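You operate a simulated robot arm through the tools that you are given. There is no shell and no other tool. Be economical: measure what you need, move in short steps, check, and stop when the job is done.

The job below is to be done with a simulated two-armed robot. You get a single attempt, and the scene is never put back.

JOB
Pick up the blue water can with one hand, pass it to the other hand and put it on the shelf of the delivery table. Set down upright: blue water can.

It is judged by the outcome, as a careful person would: the job done as asked, and still so three seconds after it is handed in. It fails if anything else is knocked over, pushed out of place, dropped, spilled or broken.

ROBOT AND FRAMES
Two 7-joint arms with two-finger parallel grippers on one trunk, on a base that drives. Base frame: it is fixed to the floor where the robot stands at the start and does not move with it; the origin is under the middle of the robot, x ahead of it, y to its left, z up; the surface under the hand at the start is at about z = 840. Lengths are in mm, angles in degrees, forces in N, time in s.
The left shoulder is at the start at [70, 130, 1187], the right one opposite. With the tool pointing down near the work surface each hand reaches from about 180 to 500 mm from the robot's upright axis, wherever it stands, measured 20 degrees to its own side. Places, roughly: shelf of the delivery table [-2400, -2900, 400]. Payload 1.57 kg a hand.
The tool frame of a hand sits at the grasp point between the pads (the TCP): z along the fingers, y along the line on which they close. The tips reach 30 mm beyond it. Largest opening 80 mm; finger width 17, thickness 12; the body of the gripper, 40 by 82 mm, starts 80 mm behind the TCP.
Orientation is that of the tool frame in the base frame, as a unit quaternion [x, y, z, w]. With the fingers straight down and closing along the base's y, the tool's x points along the base's -x, its y along +y and its z along -z.

CONTROLS
- The arms move only by the tool nudge_tool. It takes "left_moves", "right_moves" or both (then of equal length, played together; a hand with none holds still); each is a list of rows, each an object (a shift or turn left out is 0, a gripper value left out holds the last) with "travel": the shift along the base's x, y, z in units of 50 mm (1.0 is 50 mm), a list of three; "delta_rot": the turn, a rotation vector about the base's x, y, z in units of 8 degrees (1.0 is 8 degrees), a list of three; "jaw": the opening, from 0 (shut) to 1 (fully open). In form: [{"travel": [x, y, z], "delta_rot": [wx, wy, wz], "jaw": jaw}, ...]. A call has 1 to 10 rows; each row shifts and turns the commanded pose from where the row before left it. A call with a number of a shift or a turn outside -1 to 1 is refused whole. Each row takes 0.2 s and may step no farther than 50 mm and 8.6 degrees from the row before; otherwise, or with a gripper value out of range, the whole call is refused. A pose out of reach is approached as far as the arm can. The call stops where the force on the tool passes 40 N (or 10 N more than at its start, if that is more) or the arm is blocked; 0.2 s more then pass. The fingers move at their own pace (about 108 mm/s each) and stop on an object; they squeeze with about 35 N. The grip force told is the motor's: it shows also when the fingers shut on nothing. Time passes only in rows, and 0.2 s behind the last, so rows that do not move let the fingers close. It gives the time, the measured TCP pose, the force on the tool (base axes), the opening and the grip force at its end, in the units of the frame above (readings bear some noise), with the torque about the TCP (base axes, N m) and any sound that the robot's microphone picked up.
- Cameras (640 x 400 px; columns grow to the right, rows downward): "scene" is now at [123.7, 28.6, 1402.7]; the picture's right is [0.41, -0.91, 0.00], its down [-0.62, -0.28, -0.74] and it looks along [0.67, 0.30, -0.68] (base axes); focal length 263 px, centre (320, 200). "left" rides on the left gripper at [72, 7, -122] in its tool frame; the picture's right is [-0.09, 1.00, 0.00], its down [-0.84, -0.08, -0.54] and it looks along [-0.54, -0.05, 0.84] (tool axes); focal length 238 px, centre (320, 200). "right" rides on the right gripper at [72, -7, -122] in its tool frame; the picture's right is [0.09, 1.00, 0.00], its down [-0.84, 0.08, -0.54] and it looks along [-0.54, 0.05, 0.84] (tool axes); focal length 238 px, centre (320, 200). There is no depth. A picture from a camera that has moved, and an enlarged one, comes with that camera's place and axes in the base frame and with its lens. The place of the scene camera against the robot may be out by one fixed shift of up to 12 mm in any direction.
- get_image(camera): a new picture of that camera. The clock stands still meanwhile.
- move_column(by): slides the trunk up (or, below 0, down) by that many mm; the arms and the scene camera ride with it, the base frame stays. It gives what a move gives, with no picture.
- drive_base(legs): drives the robot by 1 to 6 legs, each [ahead, left, turn to the left] in mm, mm and degrees, along the robot's own axes; the way and the turn of a leg run together, so that a leg with both is an arc; at most 1500 mm and 180 degrees a leg. The arms and the cameras ride along, it lands a little off, and it stops where it bumps. It gives what a move gives.
- aim_head(pan, tilt): turns the head with the scene camera to pan (to the left, within 86 degrees either way) and tilt (down, from -29 to 69), counted from straight ahead of the robot. It gives what a move gives.
- enlarge(camera, box): a new picture of the part [left, top, right, bottom] of that camera's present view, enlarged. The clock stands still meanwhile.
- job_done(): hands the job in; it is judged then, once.

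Go step by step. Nothing tells you exact positions but the pictures and the camera data: compare them with the known pose of the tool, close in by small moves and look again before you grip or let go. The budget is 120 turns and 108 pictures, counting those below and the enlarged ones. Unless the task says otherwise, let go and move clear before handing in, and close with one line.

The tools are called after "Call:" as a command line: name --argument value ..., lists and objects as JSON in quotes. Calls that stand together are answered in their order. nudge_tool: Moves the arms, as the interface text tells. Its arguments: {"type":"object","properties":{"left_moves":{"type":"array","items":{"type":"object","properties":{"travel":{"type":"array","items":{"type":"number"}},"delta_rot":{"type":"array","items":{"type":"number"}},"jaw":{"type":"number"}}}},"right_moves":{"type":"array","items":{"type":"object","properties":{"travel":{"type":"array","items":{"type":"number"}},"delta_rot":{"type":"array","items":{"type":"number"}},"jaw":{"type":"number"}}}}},"required":[]} The other tools are called the same way: move_column (by) slides the trunk up or down; drive_base (legs) drives the base; aim_head (pan, tilt) turns the head that bears the scene camera; get_image (camera) takes a picture; enlarge (camera, box) takes an enlarged picture of a part of a camera's view; job_done () hands the job in.

At the start:

```text
time_s: 0.0
left_eef_pos: [362.7, 274.7, 1145.4]
left_tcp_rot: [0.001, 1.0, -0.001, -0.001]
left_force: [0.8, -0.8, -1.4]
left_wrist_torque: [-0.01, -0.01, 0.03]
left_grip_width: 79.8
left_finger_force: 0.0
right_eef_pos: [431.2, -49.0, 1027.2]
right_tcp_rot: [-0.001, 1.0, 0.001, 0.0]
right_force: [-0.8, -0.5, 0.1]
right_wrist_torque: [-0.03, -0.03, -0.01]
right_grip_width: 80.3
right_finger_force: 0.0
trunk travel left (down, up): [-825.0, 115.0]
robot x, y, heading: [1.5, 4.6, 0.2]
head pan, tilt: [24.3, 42.5]
```

scene: 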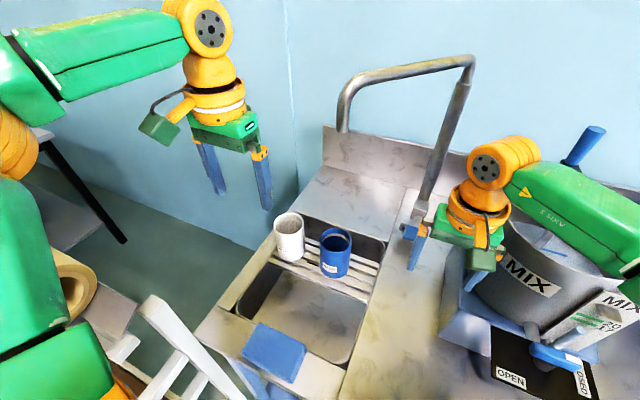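
right: 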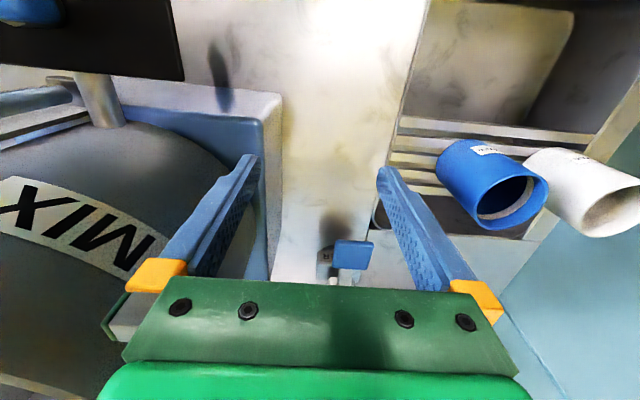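
left: 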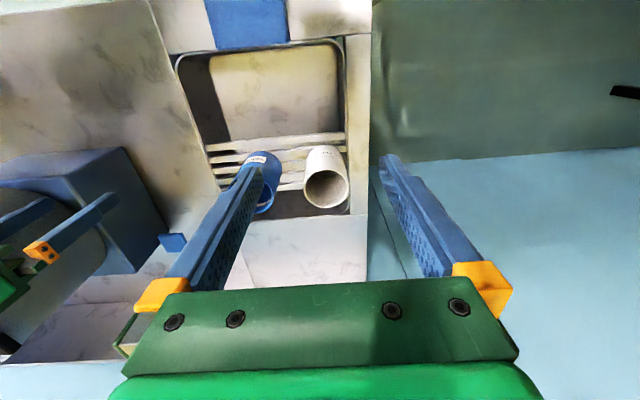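

I see the blue can on the rack over the sink, with its rim near [470, 146, 950] by triangulation, and the white cup about 110 mm to its left. I'll zoom in to check its size and height before moving.

Call:
enlarge --camera "scene" --box '[240, 180, 400, 300]'

Call:
enlarge --camera "right" --box '[400, 80, 640, 250]'

```text
3.33 times, centred on (320, 240) of scene
camera zoom: at [123.7, 28.6, 1402.7], right [0.41, -0.91, 0.0], down [-0.62, -0.28, -0.74], along [0.67, 0.3, -0.68], focal length 878 px, centre (320, 67)
```

zoom: 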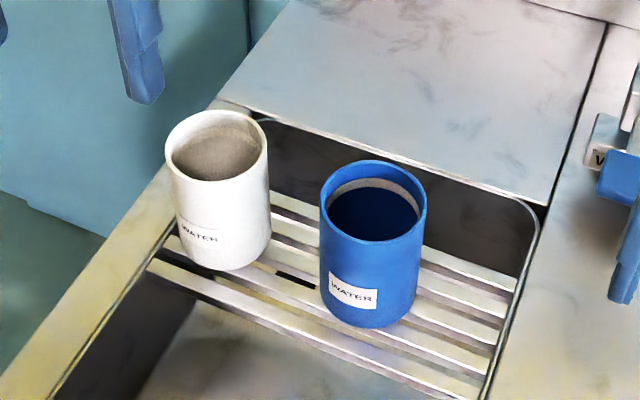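

```text
2.35 times, centred on (520, 165) of right
camera zoom: at [359.4, -56.5, 1149.8], right [-0.09, 1.0, 0.0], down [0.84, 0.08, 0.54], along [0.54, 0.05, -0.84], focal length 561 px, centre (-151, 282)
```

zoom: 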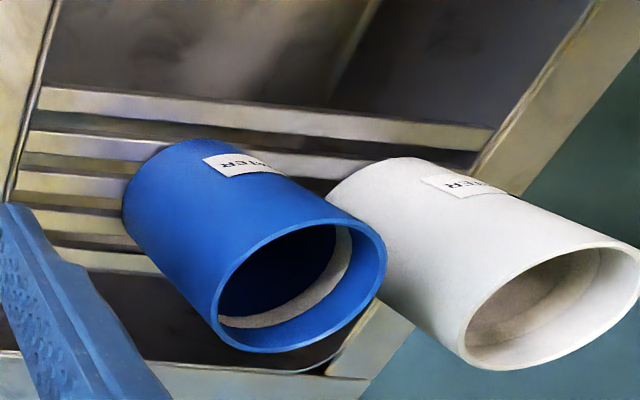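

The can is about 69 mm wide and 105 mm tall, with its rim at about z=950, and it holds water. I'll move the open left hand above it and look again.

Call:
nudge_tool --left_moves '[{"travel": [0.54, -0.64, -0.3], "jaw": 1}, {"travel": [0.54, -0.64, -0.3]}, {"travel": [0.54, -0.64, -0.3]}, {"travel": [0.54, -0.64, -0.3]}, {"travel": [0, 0, 0]}]'

Call:
get_image --camera "left"

Call:
get_image --camera "scene"

```text
time_s: 1.2
left_eef_pos: [423.2, 177.6, 1077.4]
left_tcp_rot: [-0.001, 1.0, 0.0, 0.002]
left_force: [-0.3, -0.7, 0.3]
left_wrist_torque: [0.0, 0.0, 0.0]
left_grip_width: 80.1
left_finger_force: 0.1
left hand out of reach, approached as far as the arm can: row 3, 4
right_eef_pos: [431.8, -49.4, 1027.9]
right_tcp_rot: [0.0, 1.0, 0.001, 0.001]
right_force: [0.4, 0.7, 0.7]
right_wrist_torque: [-0.01, 0.04, 0.02]
right_grip_width: 80.0
right_finger_force: 0.0
trunk travel left (down, up): [-825.0, 115.0]
robot x, y, heading: [1.5, -1.7, 0.2]
head pan, tilt: [24.3, 42.5]
```

```text
102 pictures are left
camera left: at [350.1, 185.4, 1198.6], right [0.09, 1.0, 0.0], down [0.84, -0.08, 0.54], along [0.54, -0.05, -0.84], focal length 238 px, centre (320, 200)
```

left: 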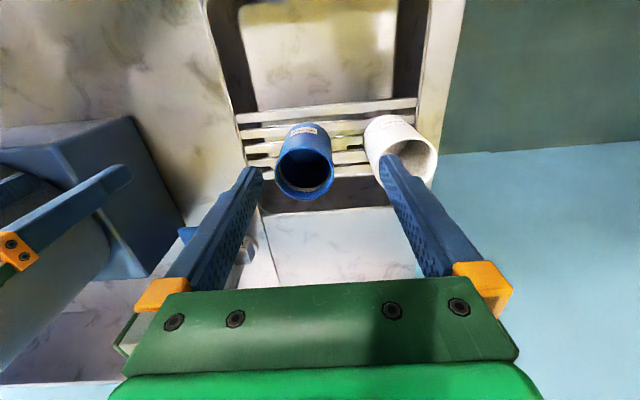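

```text
101 pictures are left
camera scene: at [124.2, 28.3, 1402.7], right [0.41, -0.91, 0.0], down [-0.62, -0.28, -0.74], along [0.67, 0.3, -0.68], focal length 263 px, centre (320, 200)
```

scene: 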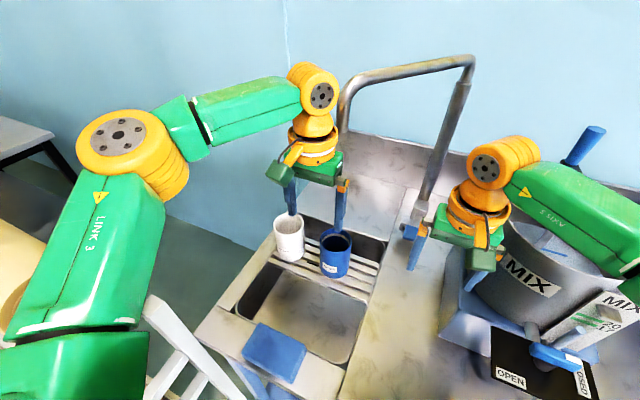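

The left hand ran out of reach at this height and stopped short of the can. I'll raise the trunk to gain reach and then continue.

Call:
move_column --by 90

Call:
nudge_tool --left_moves '[{"travel": [0, 0, -0.9]}, {"travel": [0, 0, -0.9]}, {"travel": [0, 0, 0]}]'

```text
time_s: 2.5
left_eef_pos: [422.6, 179.7, 1166.6]
left_tcp_rot: [0.0, 1.0, -0.001, 0.001]
left_force: [0.3, -0.2, 0.0]
left_wrist_torque: [-0.02, -0.01, -0.01]
left_grip_width: 80.0
left_finger_force: 0.0
right_eef_pos: [432.3, -50.1, 1118.2]
right_tcp_rot: [0.001, 1.0, 0.001, 0.0]
right_force: [0.4, -0.2, -0.1]
right_wrist_torque: [0.0, 0.01, 0.0]
right_grip_width: 80.1
right_finger_force: 0.1
trunk travel left (down, up): [-915.0, 25.0]
robot x, y, heading: [-1.0, -2.1, 0.2]
head pan, tilt: [24.3, 42.5]
```

```text
time_s: 3.2
left_eef_pos: [418.4, 182.1, 1079.9]
left_tcp_rot: [-0.001, 1.0, 0.0, 0.002]
left_force: [0.4, -0.7, 0.3]
left_wrist_torque: [0.0, 0.03, 0.01]
left_grip_width: 79.8
left_finger_force: 0.0
left hand out of reach, approached as far as the arm can: row 2
right_eef_pos: [430.6, -49.7, 1116.4]
right_tcp_rot: [0.0, 1.0, 0.001, 0.0]
right_force: [-0.1, -1.0, -0.5]
right_wrist_torque: [0.03, 0.01, 0.04]
right_grip_width: 80.1
right_finger_force: 0.0
trunk travel left (down, up): [-915.0, 25.0]
robot x, y, heading: [3.1, 1.0, -0.2]
head pan, tilt: [24.3, 42.5]
```

The hand still shows as at its limit, so I'll test sideways travel at this height.

Call:
nudge_tool --left_moves '[{"travel": [0.5, -0.35, 0]}, {"travel": [0.5, -0.35, 0]}, {"travel": [0, 0, 0]}]'

```text
time_s: 4.0
left_eef_pos: [421.2, 180.9, 1091.6]
left_tcp_rot: [-0.001, 1.0, -0.001, 0.001]
left_force: [-1.6, 0.1, 0.5]
left_wrist_torque: [-0.01, 0.02, -0.01]
left_grip_width: 79.8
left_finger_force: 0.0
left hand out of reach, approached as far as the arm can: row 1, 2
right_eef_pos: [432.4, -48.7, 1118.7]
right_tcp_rot: [0.0, 1.0, 0.002, 0.0]
right_force: [-0.1, 0.8, 0.2]
right_wrist_torque: [-0.02, 0.01, 0.0]
right_grip_width: 80.0
right_finger_force: 0.1
trunk travel left (down, up): [-915.0, 25.0]
robot x, y, heading: [1.2, -0.1, -0.0]
head pan, tilt: [24.3, 42.5]
```

The arm's limit is about 355 mm out from the shoulder here, so the base must come closer. I'll tilt the head down to see the room in front.

Call:
aim_head --pan 0 --tilt 69

Call:
get_image --camera "scene"

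```text
time_s: 5.0
left_eef_pos: [420.3, 180.4, 1091.5]
left_tcp_rot: [0.001, 1.0, 0.0, 0.002]
left_force: [0.8, -0.3, -0.1]
left_wrist_torque: [-0.01, 0.0, -0.01]
left_grip_width: 79.7
left_finger_force: 0.0
right_eef_pos: [431.9, -49.9, 1117.4]
right_tcp_rot: [-0.001, 1.0, 0.001, 0.0]
right_force: [0.2, 0.8, 0.9]
right_wrist_torque: [0.01, -0.05, 0.02]
right_grip_width: 80.2
right_finger_force: 0.0
trunk travel left (down, up): [-915.0, 25.0]
robot x, y, heading: [2.7, -0.4, -0.1]
head pan, tilt: [0.0, 68.8]
```

```text
100 pictures are left
camera scene: at [103.8, -5.6, 1460.4], right [0.0, -1.0, 0.0], down [-0.93, 0.0, -0.36], along [0.36, 0.0, -0.93], focal length 263 px, centre (320, 200)
```

scene: 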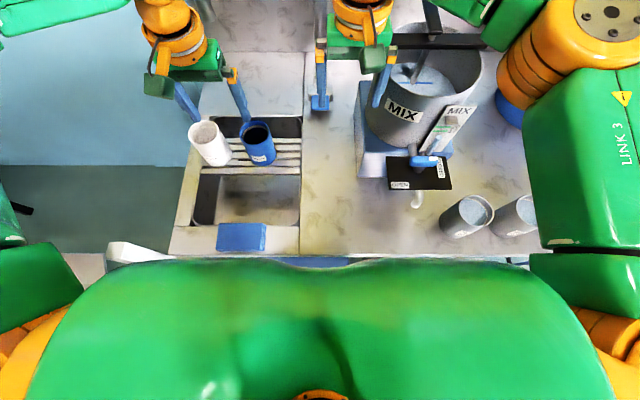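

The counter edge is at about x=206 and there is clutter all around, so I'd rather not drive yet. Reach should grow lower down, so I'll retract, descend in front of the can to grasp height, then slide in with a finger on each side.

Call:
nudge_tool --left_moves '[{"travel": [-0.8, -0.35, 0]}, {"travel": [-0.5, -0.35, -0.4]}, {"travel": [0, 0, -0.9]}, {"travel": [0, 0, -0.9]}, {"travel": [0, 0, -0.9]}, {"travel": [0, 0, 0]}]'

Call:
get_image --camera "left"

Call:
get_image --camera "scene"

```text
time_s: 6.4
left_eef_pos: [330.5, 179.0, 975.3]
left_tcp_rot: [0.0, 1.0, -0.001, 0.001]
left_force: [0.7, 0.8, -0.2]
left_wrist_torque: [0.01, -0.01, 0.02]
left_grip_width: 79.9
left_finger_force: 0.0
left hand out of reach, approached as far as the arm can: row 3, 4, 5
right_eef_pos: [431.8, -49.5, 1117.8]
right_tcp_rot: [-0.001, 1.0, 0.002, 0.001]
right_force: [1.0, 0.0, -0.4]
right_wrist_torque: [0.01, -0.01, -0.01]
right_grip_width: 79.8
right_finger_force: 0.1
trunk travel left (down, up): [-915.0, 25.0]
robot x, y, heading: [0.4, 1.2, -0.0]
head pan, tilt: [0.0, 68.8]
```

```text
99 pictures are left
camera left: at [256.9, 185.9, 1096.9], right [0.09, 1.0, 0.0], down [0.84, -0.08, 0.54], along [0.54, -0.05, -0.84], focal length 238 px, centre (320, 200)
```

left: 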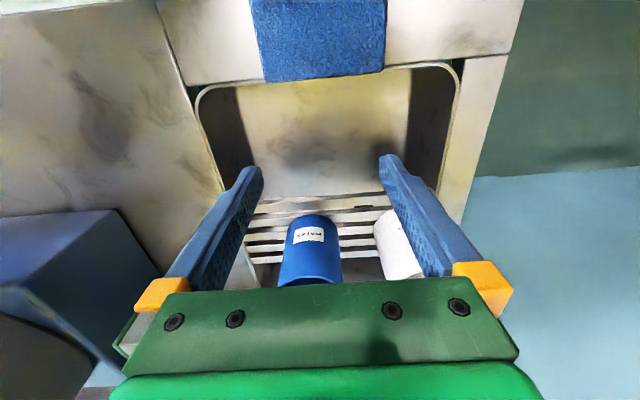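

```text
98 pictures are left
camera scene: at [104.4, -6.0, 1460.3], right [0.0, -1.0, 0.0], down [-0.93, 0.0, -0.36], along [0.36, 0.0, -0.93], focal length 263 px, centre (320, 200)
```

scene: 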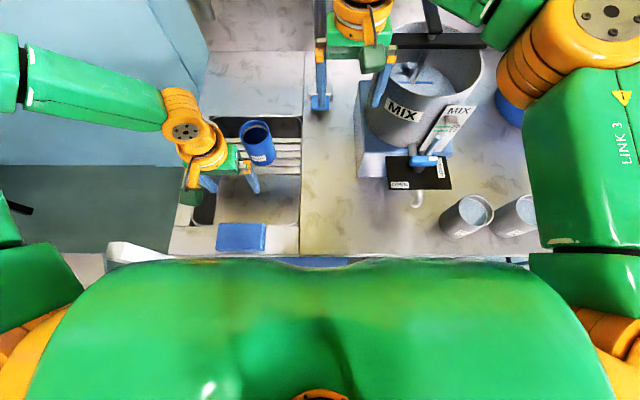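

Going lower with the trunk raised made the reach worse, so the limit looks like a joint limit. I'll lower the trunk partway and try sliding forward at grasp height.

Call:
move_column --by -50

Call:
nudge_tool --left_moves '[{"travel": [0, -0.66, 0]}, {"travel": [0.4, 0, 0]}, {"travel": [0, 0, 0]}]'

```text
time_s: 7.3
left_eef_pos: [328.8, 179.3, 924.8]
left_tcp_rot: [0.0, 1.0, -0.001, 0.002]
left_force: [-0.2, -0.3, 0.6]
left_wrist_torque: [0.03, -0.04, 0.01]
left_grip_width: 79.9
left_finger_force: 0.1
right_eef_pos: [433.0, -49.0, 1067.9]
right_tcp_rot: [0.0, 1.0, 0.001, 0.001]
right_force: [0.0, 0.2, 0.2]
right_wrist_torque: [-0.01, -0.05, 0.0]
right_grip_width: 80.0
right_finger_force: 0.2
trunk travel left (down, up): [-865.0, 75.0]
robot x, y, heading: [-1.7, 2.4, -0.1]
head pan, tilt: [0.0, 68.8]
```

```text
time_s: 8.1
left_eef_pos: [340.9, 163.9, 944.0]
left_tcp_rot: [0.001, 1.0, -0.002, 0.002]
left_force: [-0.2, -0.3, 0.0]
left_wrist_torque: [0.02, 0.01, 0.0]
left_grip_width: 79.8
left_finger_force: 0.1
left hand out of reach, approached as far as the arm can: row 1, 2
right_eef_pos: [431.3, -49.7, 1067.2]
right_tcp_rot: [0.0, 1.0, 0.0, 0.0]
right_force: [-0.3, -0.3, 0.5]
right_wrist_torque: [-0.03, 0.0, 0.01]
right_grip_width: 80.1
right_finger_force: 0.1
trunk travel left (down, up): [-865.0, 75.0]
robot x, y, heading: [2.4, -0.2, -0.2]
head pan, tilt: [0.0, 68.8]
```

Even sideways motion is blocked, which points to a joint limit, so a different hand yaw may free it. I'll try a yaw and then a move toward the can.

Call:
nudge_tool --left_moves '[{"travel": [-0.4, 0.3, 0.6], "delta_rot": [0, 0, 0]}, {"delta_rot": [0, 0, -1]}, {"delta_rot": [0, 0, -1]}, {"delta_rot": [0, 0, -1]}, {"travel": [0, -0.6, 0]}, {"travel": [0, 0, -0.6]}, {"travel": [0.6, 0, 0]}, {"travel": [0, 0, 0]}]'

```text
time_s: 9.9
left_eef_pos: [343.4, 155.5, 954.5]
left_tcp_rot: [0.208, 0.978, -0.002, 0.003]
left_force: [0.9, -0.7, 0.3]
left_wrist_torque: [0.03, 0.01, 0.02]
left_grip_width: 79.9
left_finger_force: 0.0
left hand out of reach, approached as far as the arm can: row 7
right_eef_pos: [431.4, -49.0, 1068.5]
right_tcp_rot: [0.0, 1.0, 0.0, 0.0]
right_force: [0.8, 0.4, 1.2]
right_wrist_torque: [0.04, -0.04, -0.01]
right_grip_width: 79.9
right_finger_force: 0.0
trunk travel left (down, up): [-865.0, 75.0]
robot x, y, heading: [-1.7, 4.0, -0.0]
head pan, tilt: [0.0, 68.8]
```

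Negative yaw gave no gain, so I'll try positive yaw the same way.

Call:
nudge_tool --left_moves '[{"travel": [-0.4, 0.3, 0.4], "delta_rot": [0, 0, 1]}, {"delta_rot": [0, 0, 1]}, {"delta_rot": [0, 0, 1]}, {"delta_rot": [0, 0, 1]}, {"delta_rot": [0, 0, 1]}, {"delta_rot": [0, 0, 1]}, {"travel": [0.6, 0, 0]}, {"travel": [0.6, 0, 0]}, {"travel": [0.6, 0, 0]}, {"travel": [0, 0, 0]}]'

Call:
get_image --camera "scene"

```text
time_s: 12.1
left_eef_pos: [397.8, 184.2, 982.9]
left_tcp_rot: [-0.208, 0.978, -0.002, 0.002]
left_force: [0.3, 0.6, -0.3]
left_wrist_torque: [0.02, 0.01, 0.01]
left_grip_width: 80.0
left_finger_force: 0.0
left hand out of reach, approached as far as the arm can: row 9
right_eef_pos: [431.8, -48.6, 1069.2]
right_tcp_rot: [0.0, 1.0, 0.001, 0.0]
right_force: [0.3, -0.6, 0.3]
right_wrist_torque: [0.0, -0.03, -0.01]
right_grip_width: 79.9
right_finger_force: 0.0
trunk travel left (down, up): [-865.0, 75.0]
robot x, y, heading: [1.8, 3.5, -0.2]
head pan, tilt: [0.0, 68.8]
```

```text
97 pictures are left
camera scene: at [103.4, -5.7, 1410.4], right [0.0, -1.0, 0.0], down [-0.93, 0.0, -0.36], along [0.36, 0.0, -0.93], focal length 263 px, centre (320, 200)
```

scene: 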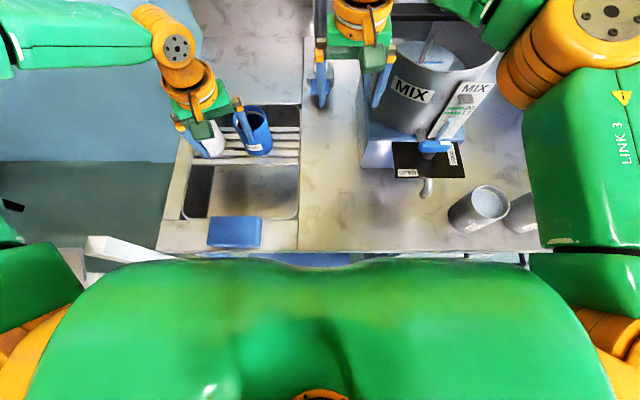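

Positive yaw clearly extends the reach, so I'll lift a little, yaw more, and continue toward a point above the can.

Call:
nudge_tool --left_moves '[{"travel": [-0.6, 0, 0.8]}, {"delta_rot": [0, 0, 1]}, {"delta_rot": [0, 0, 1]}, {"delta_rot": [0, 0, 1]}, {"delta_rot": [0, 0, 1]}, {"travel": [0.6, -0.3, 0.3], "delta_rot": [0, 0, 1]}, {"travel": [0.6, -0.3, 0], "delta_rot": [0, 0, 1]}, {"travel": [0.6, -0.2, 0]}, {"travel": [0.3, 0, 0]}, {"travel": [0, 0, 0]}]'

Call:
get_image --camera "scene"

```text
time_s: 14.3
left_eef_pos: [421.6, 180.0, 1050.2]
left_tcp_rot: [-0.589, 0.808, -0.001, 0.001]
left_force: [0.1, -0.1, 0.2]
left_wrist_torque: [0.01, -0.02, 0.01]
left_grip_width: 79.7
left_finger_force: 0.1
left hand out of reach, approached as far as the arm can: row 7, 8, 9
right_eef_pos: [431.2, -48.5, 1067.9]
right_tcp_rot: [0.0, 1.0, 0.002, 0.0]
right_force: [1.4, 0.4, -0.6]
right_wrist_torque: [0.01, -0.01, 0.0]
right_grip_width: 80.1
right_finger_force: 0.1
trunk travel left (down, up): [-865.0, 75.0]
robot x, y, heading: [4.3, -0.2, 0.2]
head pan, tilt: [0.0, 68.8]
```

```text
96 pictures are left
camera scene: at [104.3, -5.9, 1410.3], right [0.0, -1.0, 0.0], down [-0.93, 0.0, -0.36], along [0.36, 0.0, -0.93], focal length 263 px, centre (320, 200)
```

scene: 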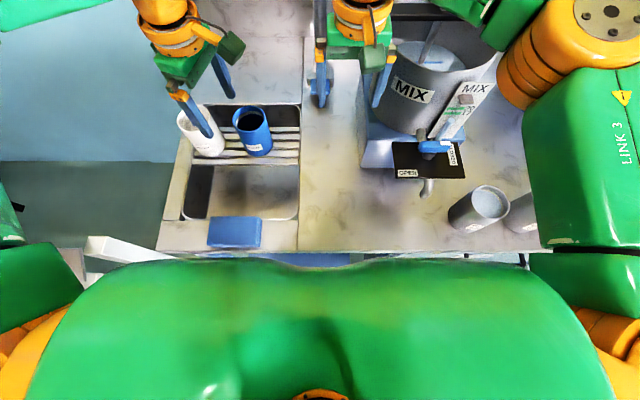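

The reach limit barely depends on yaw, so a forward-pitched hand is better because it extends the TCP beyond the wrist. I'll retract, undo the yaw, then pitch the fingers forward.

Call:
nudge_tool --left_moves '[{"travel": [-0.9, 0.1, 0.4]}, {"travel": [-0.6, 0.1, 0.1], "delta_rot": [0, 0, -1]}, {"delta_rot": [0, 0, -1]}, {"delta_rot": [0, 0, -1]}, {"delta_rot": [0, 0, -1]}, {"delta_rot": [0, 0, -1]}, {"delta_rot": [0, 0, -1]}, {"delta_rot": [0, 0, -1]}, {"delta_rot": [0, 0, -1]}, {"delta_rot": [0, 0, -1]}]'

Call:
nudge_tool --left_moves '[{"delta_rot": [0, -1, 0]}, {"delta_rot": [0, -1, 0]}, {"delta_rot": [0, -1, 0]}, {"delta_rot": [0, -1, 0]}, {"delta_rot": [0, -1, 0]}, {"travel": [0, 0, 0]}]'

```text
time_s: 16.5
left_eef_pos: [347.0, 188.7, 1075.5]
left_tcp_rot: [0.001, 1.0, -0.001, 0.002]
left_force: [-0.6, -0.9, -0.3]
left_wrist_torque: [-0.01, 0.0, 0.02]
left_grip_width: 80.2
left_finger_force: 0.0
right_eef_pos: [431.9, -49.6, 1068.2]
right_tcp_rot: [0.001, 1.0, 0.001, 0.0]
right_force: [0.7, 0.2, -0.1]
right_wrist_torque: [0.02, 0.0, -0.03]
right_grip_width: 79.9
right_finger_force: 0.0
trunk travel left (down, up): [-865.0, 75.0]
robot x, y, heading: [-0.2, -0.7, 0.3]
head pan, tilt: [0.0, 68.8]
```

```text
time_s: 17.9
left_eef_pos: [378.6, 190.1, 1079.0]
left_tcp_rot: [-0.001, 0.94, -0.001, 0.342]
left_force: [-0.6, 0.3, -0.2]
left_wrist_torque: [0.0, -0.03, -0.01]
left_grip_width: 80.0
left_finger_force: 0.0
left hand out of reach, approached as far as the arm can: row 4, 5
right_eef_pos: [432.7, -49.4, 1067.6]
right_tcp_rot: [0.0, 1.0, 0.001, 0.0]
right_force: [0.1, -0.3, -0.3]
right_wrist_torque: [0.02, 0.01, -0.01]
right_grip_width: 80.2
right_finger_force: 0.1
trunk travel left (down, up): [-865.0, 75.0]
robot x, y, heading: [-0.6, -3.2, 0.0]
head pan, tilt: [0.0, 68.8]
```

Pitch of 40° is reached. I'll descend in front of the can to grasp height.

Call:
nudge_tool --left_moves '[{"travel": [0, -0.44, -0.5]}, {"travel": [0, -0.44, -0.7]}, {"travel": [0, 0, -0.7]}, {"travel": [0, 0, -0.7]}, {"travel": [0, 0, -0.5]}, {"travel": [0, 0, 0]}]'

Call:
get_image --camera "left"

Call:
get_image --camera "scene"

```text
time_s: 19.3
left_eef_pos: [379.1, 174.6, 958.8]
left_tcp_rot: [0.002, 0.939, -0.002, 0.343]
left_force: [0.3, -0.2, -0.9]
left_wrist_torque: [0.04, -0.02, -0.04]
left_grip_width: 80.1
left_finger_force: 0.0
left hand out of reach, approached as far as the arm can: row 4, 5
right_eef_pos: [431.6, -48.6, 1068.3]
right_tcp_rot: [0.0, 1.0, 0.001, 0.001]
right_force: [0.5, -0.3, -0.5]
right_wrist_torque: [-0.03, 0.0, -0.01]
right_grip_width: 79.7
right_finger_force: 0.0
trunk travel left (down, up): [-865.0, 75.0]
robot x, y, heading: [0.9, 0.5, -0.2]
head pan, tilt: [0.0, 68.8]
```

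```text
95 pictures are left
camera left: at [244.4, 181.8, 1005.2], right [0.07, 1.0, 0.06], down [0.29, -0.08, 0.95], along [0.95, -0.05, -0.29], focal length 238 px, centre (320, 200)
```

left: 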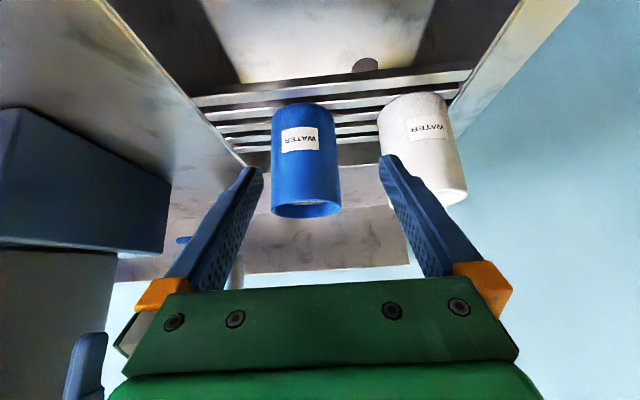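

```text
94 pictures are left
camera scene: at [103.8, -5.9, 1410.3], right [0.0, -1.0, 0.0], down [-0.93, 0.0, -0.36], along [0.36, 0.0, -0.93], focal length 263 px, centre (320, 200)
```

scene: 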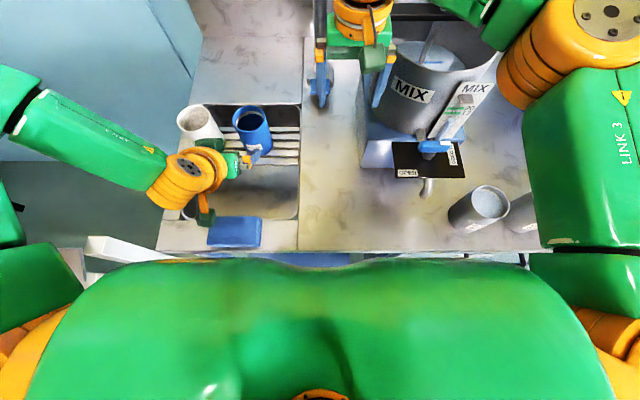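

The arm is limited in reaching low relative to the shoulder, so I'll raise the hand and lower the trunk instead.

Call:
nudge_tool --left_moves '[{"travel": [0, 0, 0.9]}, {"travel": [0, 0, 0.9]}, {"travel": [0, -0.4, 0.3]}, {"travel": [0, -0.2, 0]}, {"travel": [0, 0, 0]}]'

Call:
move_column --by -130

Call:
get_image --camera "left"

```text
time_s: 20.5
left_eef_pos: [379.6, 144.2, 1066.3]
left_tcp_rot: [0.0, 0.939, -0.001, 0.343]
left_force: [0.0, 0.4, -0.5]
left_wrist_torque: [0.02, -0.01, 0.02]
left_grip_width: 79.7
left_finger_force: 0.1
right_eef_pos: [431.2, -48.2, 1067.7]
right_tcp_rot: [0.0, 1.0, 0.0, 0.0]
right_force: [0.5, -1.0, -0.2]
right_wrist_torque: [-0.01, -0.01, 0.01]
right_grip_width: 80.1
right_finger_force: 0.0
trunk travel left (down, up): [-865.0, 75.0]
robot x, y, heading: [-1.6, 0.2, -0.0]
head pan, tilt: [0.0, 68.8]
```

```text
time_s: 21.4
left_eef_pos: [377.6, 145.3, 988.0]
left_tcp_rot: [-0.001, 0.939, 0.0, 0.345]
left_force: [0.3, 0.1, 0.1]
left_wrist_torque: [0.01, 0.03, 0.0]
left_grip_width: 80.2
left_finger_force: 0.0
right_eef_pos: [429.2, -49.4, 993.9]
right_tcp_rot: [-0.001, 1.0, 0.0, 0.004]
right_force: [-5.0, -0.3, 10.4]
right_wrist_torque: [-0.43, 0.23, -0.29]
right_grip_width: 79.8
right_finger_force: 0.0
trunk travel left (down, up): [-787.0, 153.0]
robot x, y, heading: [1.6, -2.2, -0.3]
head pan, tilt: [0.0, 68.8]
stopped: the force on the tool passed its limit at 87 N (the readings are from after the stop); the commanded pose is now the measured one
```

```text
93 pictures are left
camera left: at [243.8, 152.3, 1033.7], right [0.07, 1.0, 0.06], down [0.29, -0.07, 0.95], along [0.96, -0.05, -0.29], focal length 238 px, centre (320, 200)
```

left: 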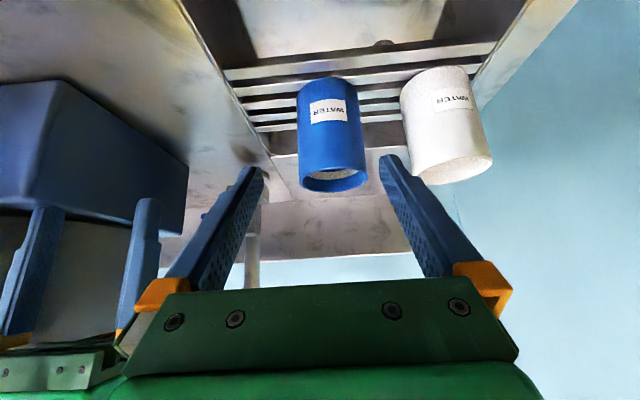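

Lowering the trunk pressed the right hand onto something, probably the mixer. I'll back the trunk up at once and look.

Call:
move_column --by 25

Call:
aim_head --pan -20 --tilt 50

Call:
get_image --camera "scene"

Call:
get_image --camera "right"

```text
time_s: 22.2
left_eef_pos: [380.8, 144.6, 1013.1]
left_tcp_rot: [0.0, 0.939, -0.002, 0.344]
left_force: [-0.3, 0.3, 0.0]
left_wrist_torque: [0.01, -0.01, 0.01]
left_grip_width: 79.8
left_finger_force: 0.1
right_eef_pos: [431.5, -48.0, 1019.5]
right_tcp_rot: [0.0, 1.0, 0.0, 0.003]
right_force: [-1.2, 0.1, 0.6]
right_wrist_torque: [-0.01, 0.0, 0.0]
right_grip_width: 80.1
right_finger_force: 0.0
trunk travel left (down, up): [-812.0, 128.0]
robot x, y, heading: [-1.9, -2.1, 0.0]
head pan, tilt: [0.0, 68.8]
```

```text
time_s: 23.0
left_eef_pos: [381.1, 144.3, 1011.9]
left_tcp_rot: [0.0, 0.939, -0.001, 0.344]
left_force: [0.0, 0.0, -0.1]
left_wrist_torque: [-0.01, -0.02, -0.02]
left_grip_width: 80.0
left_finger_force: 0.0
right_eef_pos: [431.8, -49.0, 1020.1]
right_tcp_rot: [0.0, 1.0, 0.0, 0.002]
right_force: [-0.4, -0.4, 0.0]
right_wrist_torque: [0.0, 0.0, 0.01]
right_grip_width: 79.8
right_finger_force: 0.0
trunk travel left (down, up): [-812.0, 128.0]
robot x, y, heading: [-0.1, -0.1, 0.0]
head pan, tilt: [-20.0, 50.0]
```

```text
92 pictures are left
camera scene: at [120.4, -32.1, 1379.5], right [-0.34, -0.94, 0.0], down [-0.72, 0.26, -0.64], along [0.6, -0.22, -0.77], focal length 263 px, centre (320, 200)
```

scene: 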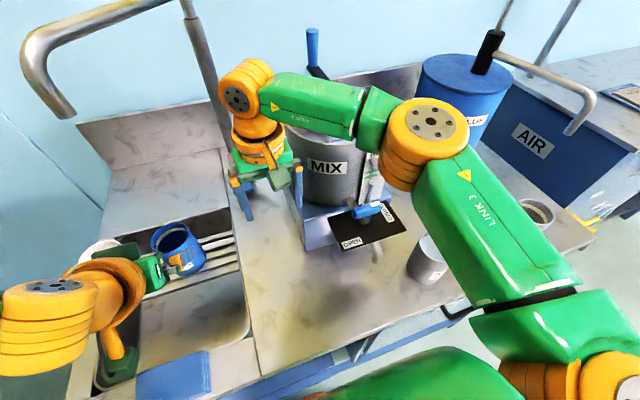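

```text
91 pictures are left
camera right: at [359.5, -56.7, 1140.6], right [-0.09, 1.0, 0.0], down [0.83, 0.08, 0.55], along [0.54, 0.05, -0.84], focal length 238 px, centre (320, 200)
```

right: 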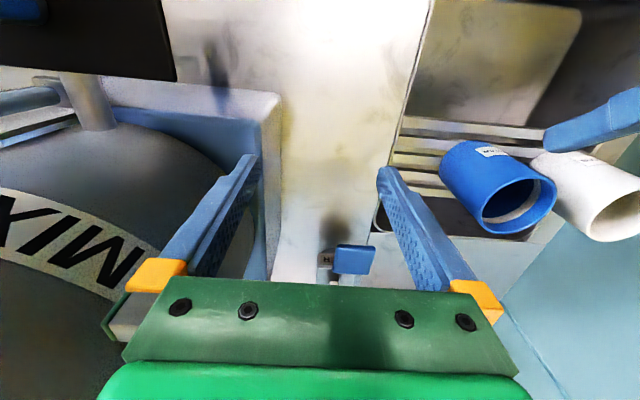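

The mixer looks as it was before. I'll lift the right hand well clear and draw it back before lowering the trunk again.

Call:
nudge_tool --right_moves '[{"travel": [0, 0, 0.9]}, {"travel": [0, 0, 0.9]}, {"travel": [-0.4, 0, 0.8]}, {"travel": [-0.8, 0, 0.3]}, {"travel": [-0.8, 0, 0.3]}, {"travel": [0, 0, 0]}]'

Call:
get_image --camera "scene"

```text
time_s: 24.4
left_eef_pos: [381.4, 144.6, 1011.7]
left_tcp_rot: [-0.001, 0.94, 0.0, 0.342]
left_force: [0.7, 0.1, -0.1]
left_wrist_torque: [0.0, 0.0, 0.02]
left_grip_width: 80.2
left_finger_force: 0.1
right_eef_pos: [331.0, -48.2, 1177.8]
right_tcp_rot: [0.0, 1.0, 0.0, 0.002]
right_force: [0.9, -0.5, 0.4]
right_wrist_torque: [0.0, 0.0, 0.0]
right_grip_width: 80.2
right_finger_force: 0.0
trunk travel left (down, up): [-812.0, 128.0]
robot x, y, heading: [5.0, -0.8, -0.0]
head pan, tilt: [-20.0, 50.0]
```

```text
90 pictures are left
camera scene: at [120.7, -31.7, 1379.6], right [-0.34, -0.94, 0.0], down [-0.72, 0.26, -0.64], along [0.6, -0.22, -0.77], focal length 263 px, centre (320, 200)
```

scene: 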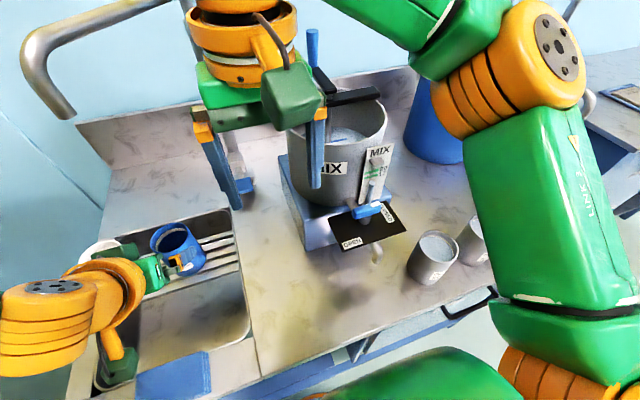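

The right hand is clear. I'll lower the trunk by 50, then bring the left hand to grasp height in front of the can.

Call:
move_column --by -50

Call:
nudge_tool --left_moves '[{"travel": [0, 0.04, -0.4]}, {"travel": [0, 0, -0.4]}, {"travel": [0, 0, 0]}]'

Call:
get_image --camera "left"

```text
time_s: 25.3
left_eef_pos: [380.6, 145.6, 962.3]
left_tcp_rot: [0.0, 0.939, -0.001, 0.345]
left_force: [-0.1, 1.2, 0.6]
left_wrist_torque: [-0.01, 0.03, 0.02]
left_grip_width: 80.2
left_finger_force: 0.1
right_eef_pos: [329.3, -47.8, 1128.7]
right_tcp_rot: [0.001, 1.0, 0.0, 0.003]
right_force: [0.4, 1.1, 0.1]
right_wrist_torque: [0.02, -0.02, 0.05]
right_grip_width: 79.9
right_finger_force: 0.0
trunk travel left (down, up): [-762.0, 178.0]
robot x, y, heading: [-0.8, 0.1, -0.1]
head pan, tilt: [-20.0, 50.0]
```

```text
time_s: 26.1
left_eef_pos: [379.8, 147.8, 923.1]
left_tcp_rot: [0.001, 0.939, -0.001, 0.344]
left_force: [0.3, 0.5, -0.5]
left_wrist_torque: [0.02, 0.0, 0.0]
left_grip_width: 79.8
left_finger_force: 0.0
right_eef_pos: [329.6, -48.0, 1127.4]
right_tcp_rot: [0.0, 1.0, 0.001, 0.003]
right_force: [-0.1, 0.2, 0.6]
right_wrist_torque: [-0.05, 0.03, 0.01]
right_grip_width: 79.7
right_finger_force: 0.0
trunk travel left (down, up): [-762.0, 178.0]
robot x, y, heading: [-4.3, 2.7, 0.0]
head pan, tilt: [-20.0, 50.0]
```

```text
89 pictures are left
camera left: at [244.3, 153.8, 969.8], right [0.07, 1.0, 0.06], down [0.29, -0.08, 0.95], along [0.95, -0.05, -0.29], focal length 238 px, centre (320, 200)
```

left: 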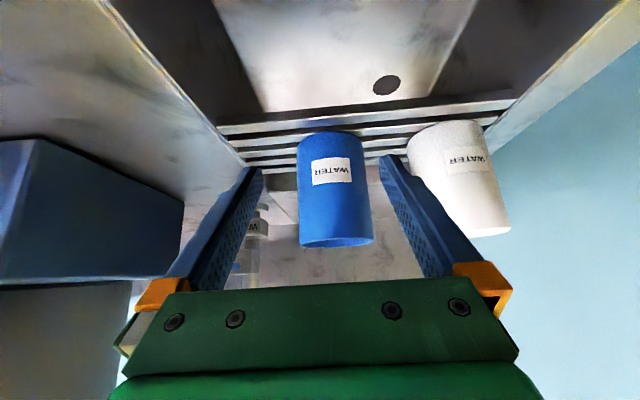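

By this closer camera the can is at about y=156, so I'll shift left 8 mm, advance a bit and look again.

Call:
nudge_tool --left_moves '[{"travel": [0.3, 0.16, -0.1]}, {"travel": [0.2, 0, -0.1]}, {"travel": [0, 0, 0]}]'

Call:
get_image --camera "left"

Call:
aim_head --pan 24 --tilt 55

Call:
get_image --camera "scene"

```text
time_s: 26.9
left_eef_pos: [404.7, 154.5, 914.1]
left_tcp_rot: [0.001, 0.939, -0.001, 0.343]
left_force: [0.2, -0.4, 0.5]
left_wrist_torque: [-0.02, -0.03, -0.02]
left_grip_width: 79.9
left_finger_force: 0.0
right_eef_pos: [329.1, -49.5, 1128.0]
right_tcp_rot: [-0.001, 1.0, 0.0, 0.003]
right_force: [0.4, 0.2, 0.4]
right_wrist_torque: [0.01, 0.0, 0.04]
right_grip_width: 80.0
right_finger_force: 0.2
trunk travel left (down, up): [-762.0, 178.0]
robot x, y, heading: [-1.4, 0.9, -0.0]
head pan, tilt: [-20.0, 50.0]
```

```text
88 pictures are left
camera left: at [270.3, 161.3, 960.3], right [0.07, 1.0, 0.06], down [0.29, -0.08, 0.95], along [0.95, -0.05, -0.29], focal length 238 px, centre (320, 200)
```

left: 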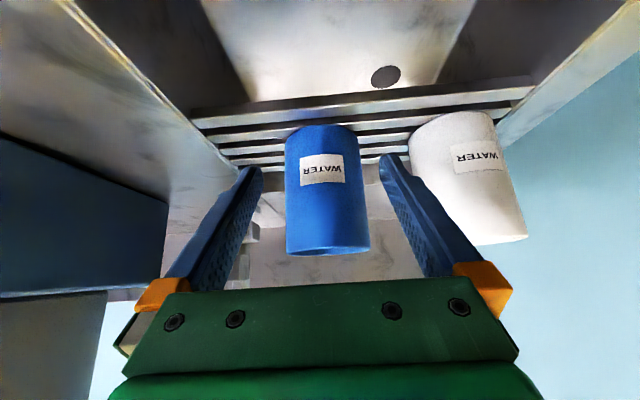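

```text
time_s: 28.0
left_eef_pos: [403.0, 154.0, 914.1]
left_tcp_rot: [-0.001, 0.939, -0.001, 0.344]
left_force: [0.2, 0.2, 0.7]
left_wrist_torque: [-0.01, 0.01, 0.01]
left_grip_width: 80.2
left_finger_force: 0.0
right_eef_pos: [331.0, -48.2, 1127.1]
right_tcp_rot: [0.0, 1.0, 0.0, 0.003]
right_force: [0.2, 0.8, 0.3]
right_wrist_torque: [0.0, 0.01, 0.01]
right_grip_width: 80.0
right_finger_force: 0.0
trunk travel left (down, up): [-762.0, 178.0]
robot x, y, heading: [1.1, 4.4, -0.1]
head pan, tilt: [24.0, 55.0]
```

```text
87 pictures are left
camera scene: at [113.8, 23.4, 1323.1], right [0.41, -0.91, 0.0], down [-0.75, -0.33, -0.57], along [0.52, 0.23, -0.82], focal length 263 px, centre (320, 200)
```

scene: 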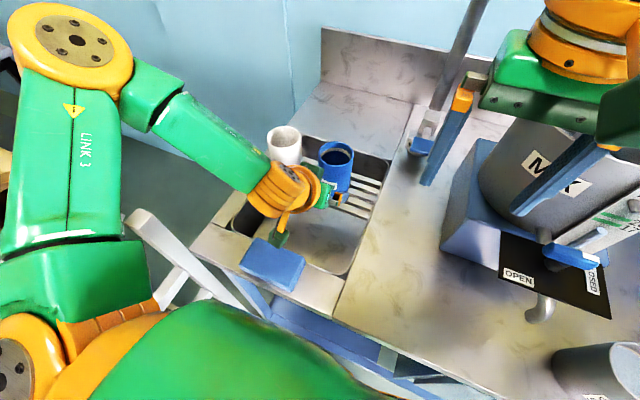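

The can is now centred between the fingers, so I'll slide forward in small steps.

Call:
nudge_tool --left_moves '[{"travel": [0.35, 0, 0]}, {"travel": [0.35, 0, 0]}, {"travel": [0, 0, 0]}]'

Call:
get_image --camera "left"

```text
time_s: 28.8
left_eef_pos: [439.8, 156.4, 912.1]
left_tcp_rot: [0.0, 0.939, -0.001, 0.343]
left_force: [-0.3, -0.2, -0.6]
left_wrist_torque: [0.01, -0.02, 0.0]
left_grip_width: 80.1
left_finger_force: 0.0
right_eef_pos: [330.2, -47.9, 1127.6]
right_tcp_rot: [0.0, 1.0, 0.001, 0.002]
right_force: [-0.7, -0.1, -0.1]
right_wrist_torque: [-0.01, -0.01, -0.01]
right_grip_width: 80.3
right_finger_force: 0.0
trunk travel left (down, up): [-762.0, 178.0]
robot x, y, heading: [0.7, 1.3, 0.2]
head pan, tilt: [24.0, 55.0]
```

```text
86 pictures are left
camera left: at [304.8, 163.2, 958.9], right [0.07, 1.0, 0.06], down [0.29, -0.08, 0.95], along [0.95, -0.05, -0.29], focal length 238 px, centre (320, 200)
```

left: 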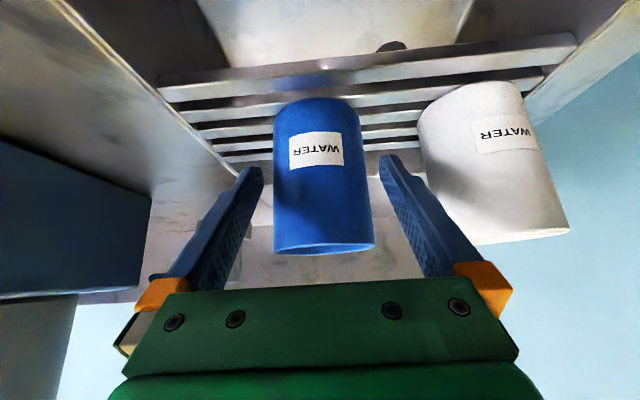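

Still centred, so I'll go the remaining 35 mm.

Call:
nudge_tool --left_moves '[{"travel": [0.35, -0.01, 0]}, {"travel": [0.35, 0, 0]}, {"travel": [0, 0, 0]}]'

Call:
get_image --camera "left"

Call:
enlarge --camera "scene" --box '[240, 100, 400, 200]'

```text
time_s: 29.6
left_eef_pos: [472.3, 154.5, 912.5]
left_tcp_rot: [0.0, 0.939, -0.002, 0.344]
left_force: [0.0, 0.2, 0.5]
left_wrist_torque: [0.0, 0.03, -0.01]
left_grip_width: 80.2
left_finger_force: 0.0
right_eef_pos: [331.0, -48.6, 1127.1]
right_tcp_rot: [0.0, 1.0, -0.001, 0.002]
right_force: [0.6, -0.6, 0.3]
right_wrist_torque: [-0.01, -0.01, -0.01]
right_grip_width: 79.9
right_finger_force: 0.1
trunk travel left (down, up): [-762.0, 178.0]
robot x, y, heading: [-2.5, -1.6, -0.2]
head pan, tilt: [24.0, 55.0]
```

```text
85 pictures are left
camera left: at [338.5, 161.4, 959.1], right [0.07, 1.0, 0.06], down [0.29, -0.08, 0.95], along [0.95, -0.05, -0.29], focal length 238 px, centre (320, 200)
```

left: 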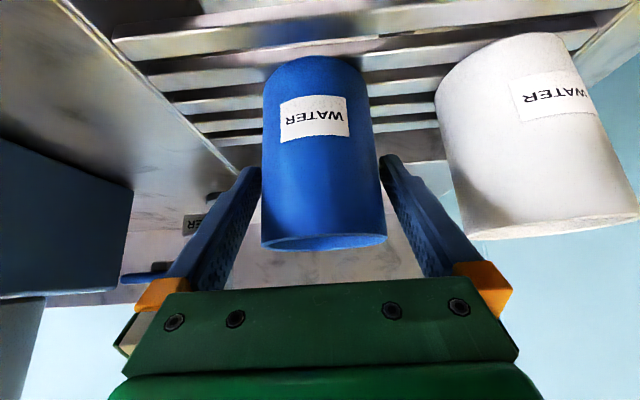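

```text
4.00 times, centred on (320, 150) of scene
camera zoom: at [113.4, 23.7, 1323.1], right [0.41, -0.91, 0.0], down [-0.75, -0.33, -0.57], along [0.52, 0.23, -0.82], focal length 1053 px, centre (320, 400)
```

zoom: 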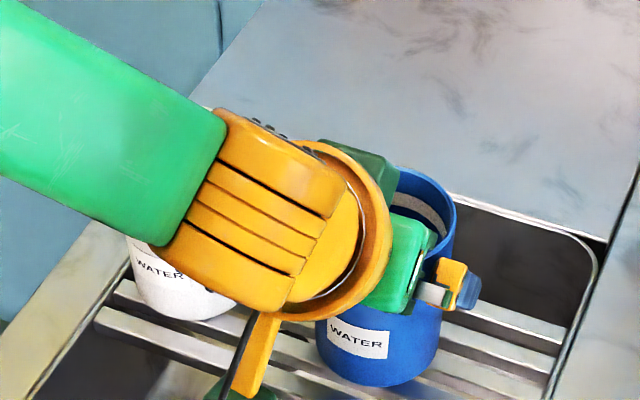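

The TCP is at the can's axis and the fingers straddle it. I'll close the grip.

Call:
nudge_tool --left_moves '[{"jaw": 0.6}, {"jaw": 0.6}, {"jaw": 0.6}, {"jaw": 0.6}]'

```text
time_s: 30.6
left_eef_pos: [473.2, 153.8, 912.3]
left_tcp_rot: [0.0, 0.939, -0.002, 0.344]
left_force: [-0.9, 0.0, 0.2]
left_wrist_torque: [0.07, 0.0, -0.03]
left_grip_width: 70.9
left_finger_force: 35.2
right_eef_pos: [331.3, -47.8, 1127.3]
right_tcp_rot: [-0.001, 1.0, 0.0, 0.003]
right_force: [0.0, 0.0, -0.2]
right_wrist_torque: [0.01, 0.01, 0.02]
right_grip_width: 79.9
right_finger_force: 0.1
trunk travel left (down, up): [-762.0, 178.0]
robot x, y, heading: [-0.7, 2.1, 0.0]
head pan, tilt: [24.0, 55.0]
```

Gripped at 70.9 mm with 35 N. I'll lift straight up.

Call:
nudge_tool --left_moves '[{"travel": [0, 0, 0.3]}, {"travel": [0, 0, 0.5]}, {"travel": [0, 0, 0.6]}, {"travel": [0, 0, 0.6]}, {"travel": [0, 0, 0.6]}, {"travel": [0, 0, 0]}]'

Call:
get_image --camera "scene"

```text
time_s: 32.0
left_eef_pos: [476.8, 153.6, 1041.5]
left_tcp_rot: [0.0, 0.939, -0.001, 0.344]
left_force: [-1.0, 0.8, -0.8]
left_wrist_torque: [0.02, 0.03, 0.02]
left_grip_width: 70.8
left_finger_force: 34.9
right_eef_pos: [330.5, -48.7, 1127.8]
right_tcp_rot: [0.0, 1.0, 0.0, 0.003]
right_force: [-0.1, -0.5, 0.1]
right_wrist_torque: [0.0, -0.01, -0.02]
right_grip_width: 79.9
right_finger_force: 0.1
trunk travel left (down, up): [-762.0, 178.0]
robot x, y, heading: [-4.6, 0.9, -0.1]
head pan, tilt: [24.0, 55.0]
```

```text
83 pictures are left
camera scene: at [114.3, 23.7, 1323.0], right [0.41, -0.91, 0.0], down [-0.75, -0.33, -0.57], along [0.52, 0.23, -0.82], focal length 263 px, centre (320, 200)
```

scene: 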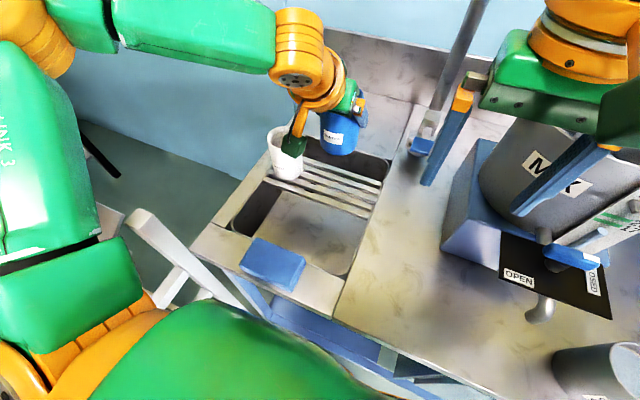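

The can is lifted and upright. I'll draw it in, and look around to the right toward the delivery table before driving.

Call:
nudge_tool --left_moves '[{"travel": [-0.5, 0, 0.4]}, {"travel": [-0.5, 0, 0.4]}, {"travel": [-0.5, 0, 0.2]}, {"travel": [0, 0, 0]}]'

Call:
aim_head --pan -86 --tilt 20

Call:
get_image --camera "scene"

Call:
aim_head --pan 86 --tilt 25

Call:
get_image --camera "scene"

```text
time_s: 33.0
left_eef_pos: [400.3, 154.0, 1091.1]
left_tcp_rot: [-0.001, 0.939, -0.001, 0.343]
left_force: [0.6, -0.4, -1.2]
left_wrist_torque: [-0.03, 0.02, 0.01]
left_grip_width: 70.6
left_finger_force: 35.1
right_eef_pos: [331.0, -47.9, 1127.0]
right_tcp_rot: [0.0, 1.0, 0.0, 0.002]
right_force: [0.7, 0.2, -0.1]
right_wrist_torque: [0.01, 0.03, 0.01]
right_grip_width: 79.8
right_finger_force: 0.0
trunk travel left (down, up): [-762.0, 178.0]
robot x, y, heading: [4.5, -3.6, 0.1]
head pan, tilt: [24.0, 55.0]
```

```text
time_s: 34.9
left_eef_pos: [400.4, 153.3, 1091.2]
left_tcp_rot: [0.0, 0.939, -0.001, 0.343]
left_force: [-0.1, -0.5, -1.4]
left_wrist_torque: [-0.02, -0.01, -0.01]
left_grip_width: 70.8
left_finger_force: 34.9
right_eef_pos: [330.6, -48.5, 1126.8]
right_tcp_rot: [0.0, 1.0, -0.001, 0.003]
right_force: [0.1, -0.2, 0.6]
right_wrist_torque: [-0.01, 0.0, -0.01]
right_grip_width: 79.8
right_finger_force: 0.1
trunk travel left (down, up): [-762.0, 178.0]
robot x, y, heading: [5.7, 0.1, -0.1]
head pan, tilt: [-85.9, 20.0]
```

```text
82 pictures are left
camera scene: at [54.8, -98.6, 1375.2], right [-1.0, -0.07, 0.0], down [-0.02, 0.34, -0.94], along [0.07, -0.94, -0.34], focal length 263 px, centre (320, 200)
```

scene: 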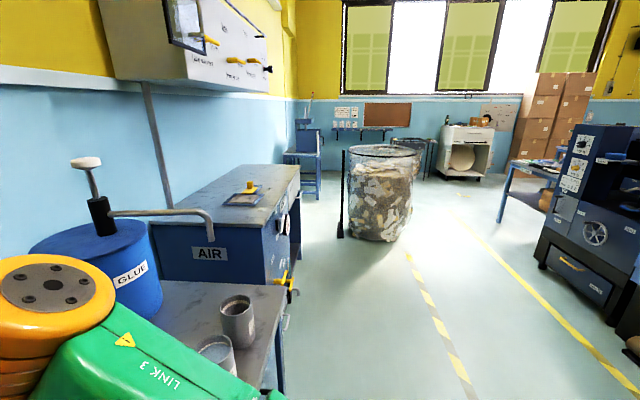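

```text
time_s: 37.5
left_eef_pos: [400.8, 153.8, 1089.8]
left_tcp_rot: [0.0, 0.939, -0.001, 0.343]
left_force: [-0.4, -1.0, -1.2]
left_wrist_torque: [0.0, -0.01, 0.0]
left_grip_width: 70.7
left_finger_force: 35.2
right_eef_pos: [330.6, -48.3, 1128.5]
right_tcp_rot: [0.0, 1.0, 0.001, 0.003]
right_force: [0.5, -1.3, 0.1]
right_wrist_torque: [-0.01, -0.04, -0.01]
right_grip_width: 80.2
right_finger_force: 0.1
trunk travel left (down, up): [-762.0, 178.0]
robot x, y, heading: [0.5, 4.9, 0.1]
head pan, tilt: [85.9, 25.0]
```

```text
81 pictures are left
camera scene: at [54.7, 86.2, 1367.1], right [1.0, -0.07, 0.0], down [-0.03, -0.42, -0.91], along [0.06, 0.9, -0.42], focal length 263 px, centre (320, 200)
```

scene: 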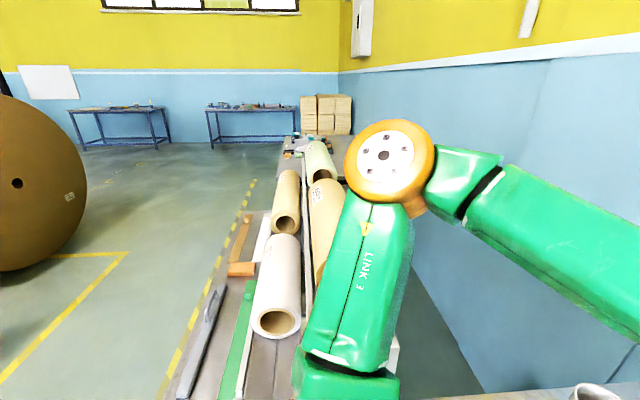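

The way back looks free and the delivery table is behind-right, past a machine. I'll back away 500 mm and turn right to get a view.

Call:
drive_base --legs '[[-500, 0, 0], [0, 0, -45]]'

Call:
aim_head --pan -60 --tilt 20

Call:
get_image --camera "scene"

```text
time_s: 42.4
left_eef_pos: [-86.9, -172.9, 1091.6]
left_tcp_rot: [0.361, 0.866, -0.134, 0.317]
left_force: [-0.7, 0.4, -0.4]
left_wrist_torque: [0.02, 0.01, -0.01]
left_grip_width: 70.7
left_finger_force: 35.2
right_eef_pos: [-281.2, -265.3, 1127.4]
right_tcp_rot: [0.385, 0.923, -0.001, 0.003]
right_force: [-0.1, 0.2, 0.5]
right_wrist_torque: [-0.01, -0.01, -0.03]
right_grip_width: 80.1
right_finger_force: 0.0
trunk travel left (down, up): [-762.0, 178.0]
robot x, y, heading: [-477.1, 1.3, -45.5]
head pan, tilt: [85.9, 25.0]
```

```text
time_s: 44.7
left_eef_pos: [-87.8, -173.4, 1090.5]
left_tcp_rot: [0.362, 0.867, -0.133, 0.316]
left_force: [-0.3, -0.6, -1.0]
left_wrist_torque: [0.01, -0.03, 0.03]
left_grip_width: 70.7
left_finger_force: 35.2
right_eef_pos: [-281.7, -266.1, 1127.7]
right_tcp_rot: [0.385, 0.923, -0.001, 0.003]
right_force: [-0.4, -0.2, -0.5]
right_wrist_torque: [0.03, 0.0, 0.01]
right_grip_width: 79.8
right_finger_force: 0.1
trunk travel left (down, up): [-762.0, 178.0]
robot x, y, heading: [-482.8, 5.6, -45.7]
head pan, tilt: [-60.0, 20.0]
```

```text
80 pictures are left
camera scene: at [-470.6, -128.4, 1375.2], right [-0.96, 0.26, 0.0], down [0.09, 0.33, -0.94], along [-0.25, -0.91, -0.34], focal length 263 px, centre (320, 200)
```

scene: 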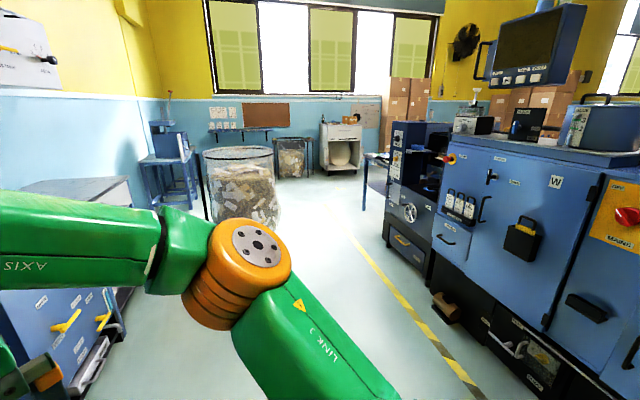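

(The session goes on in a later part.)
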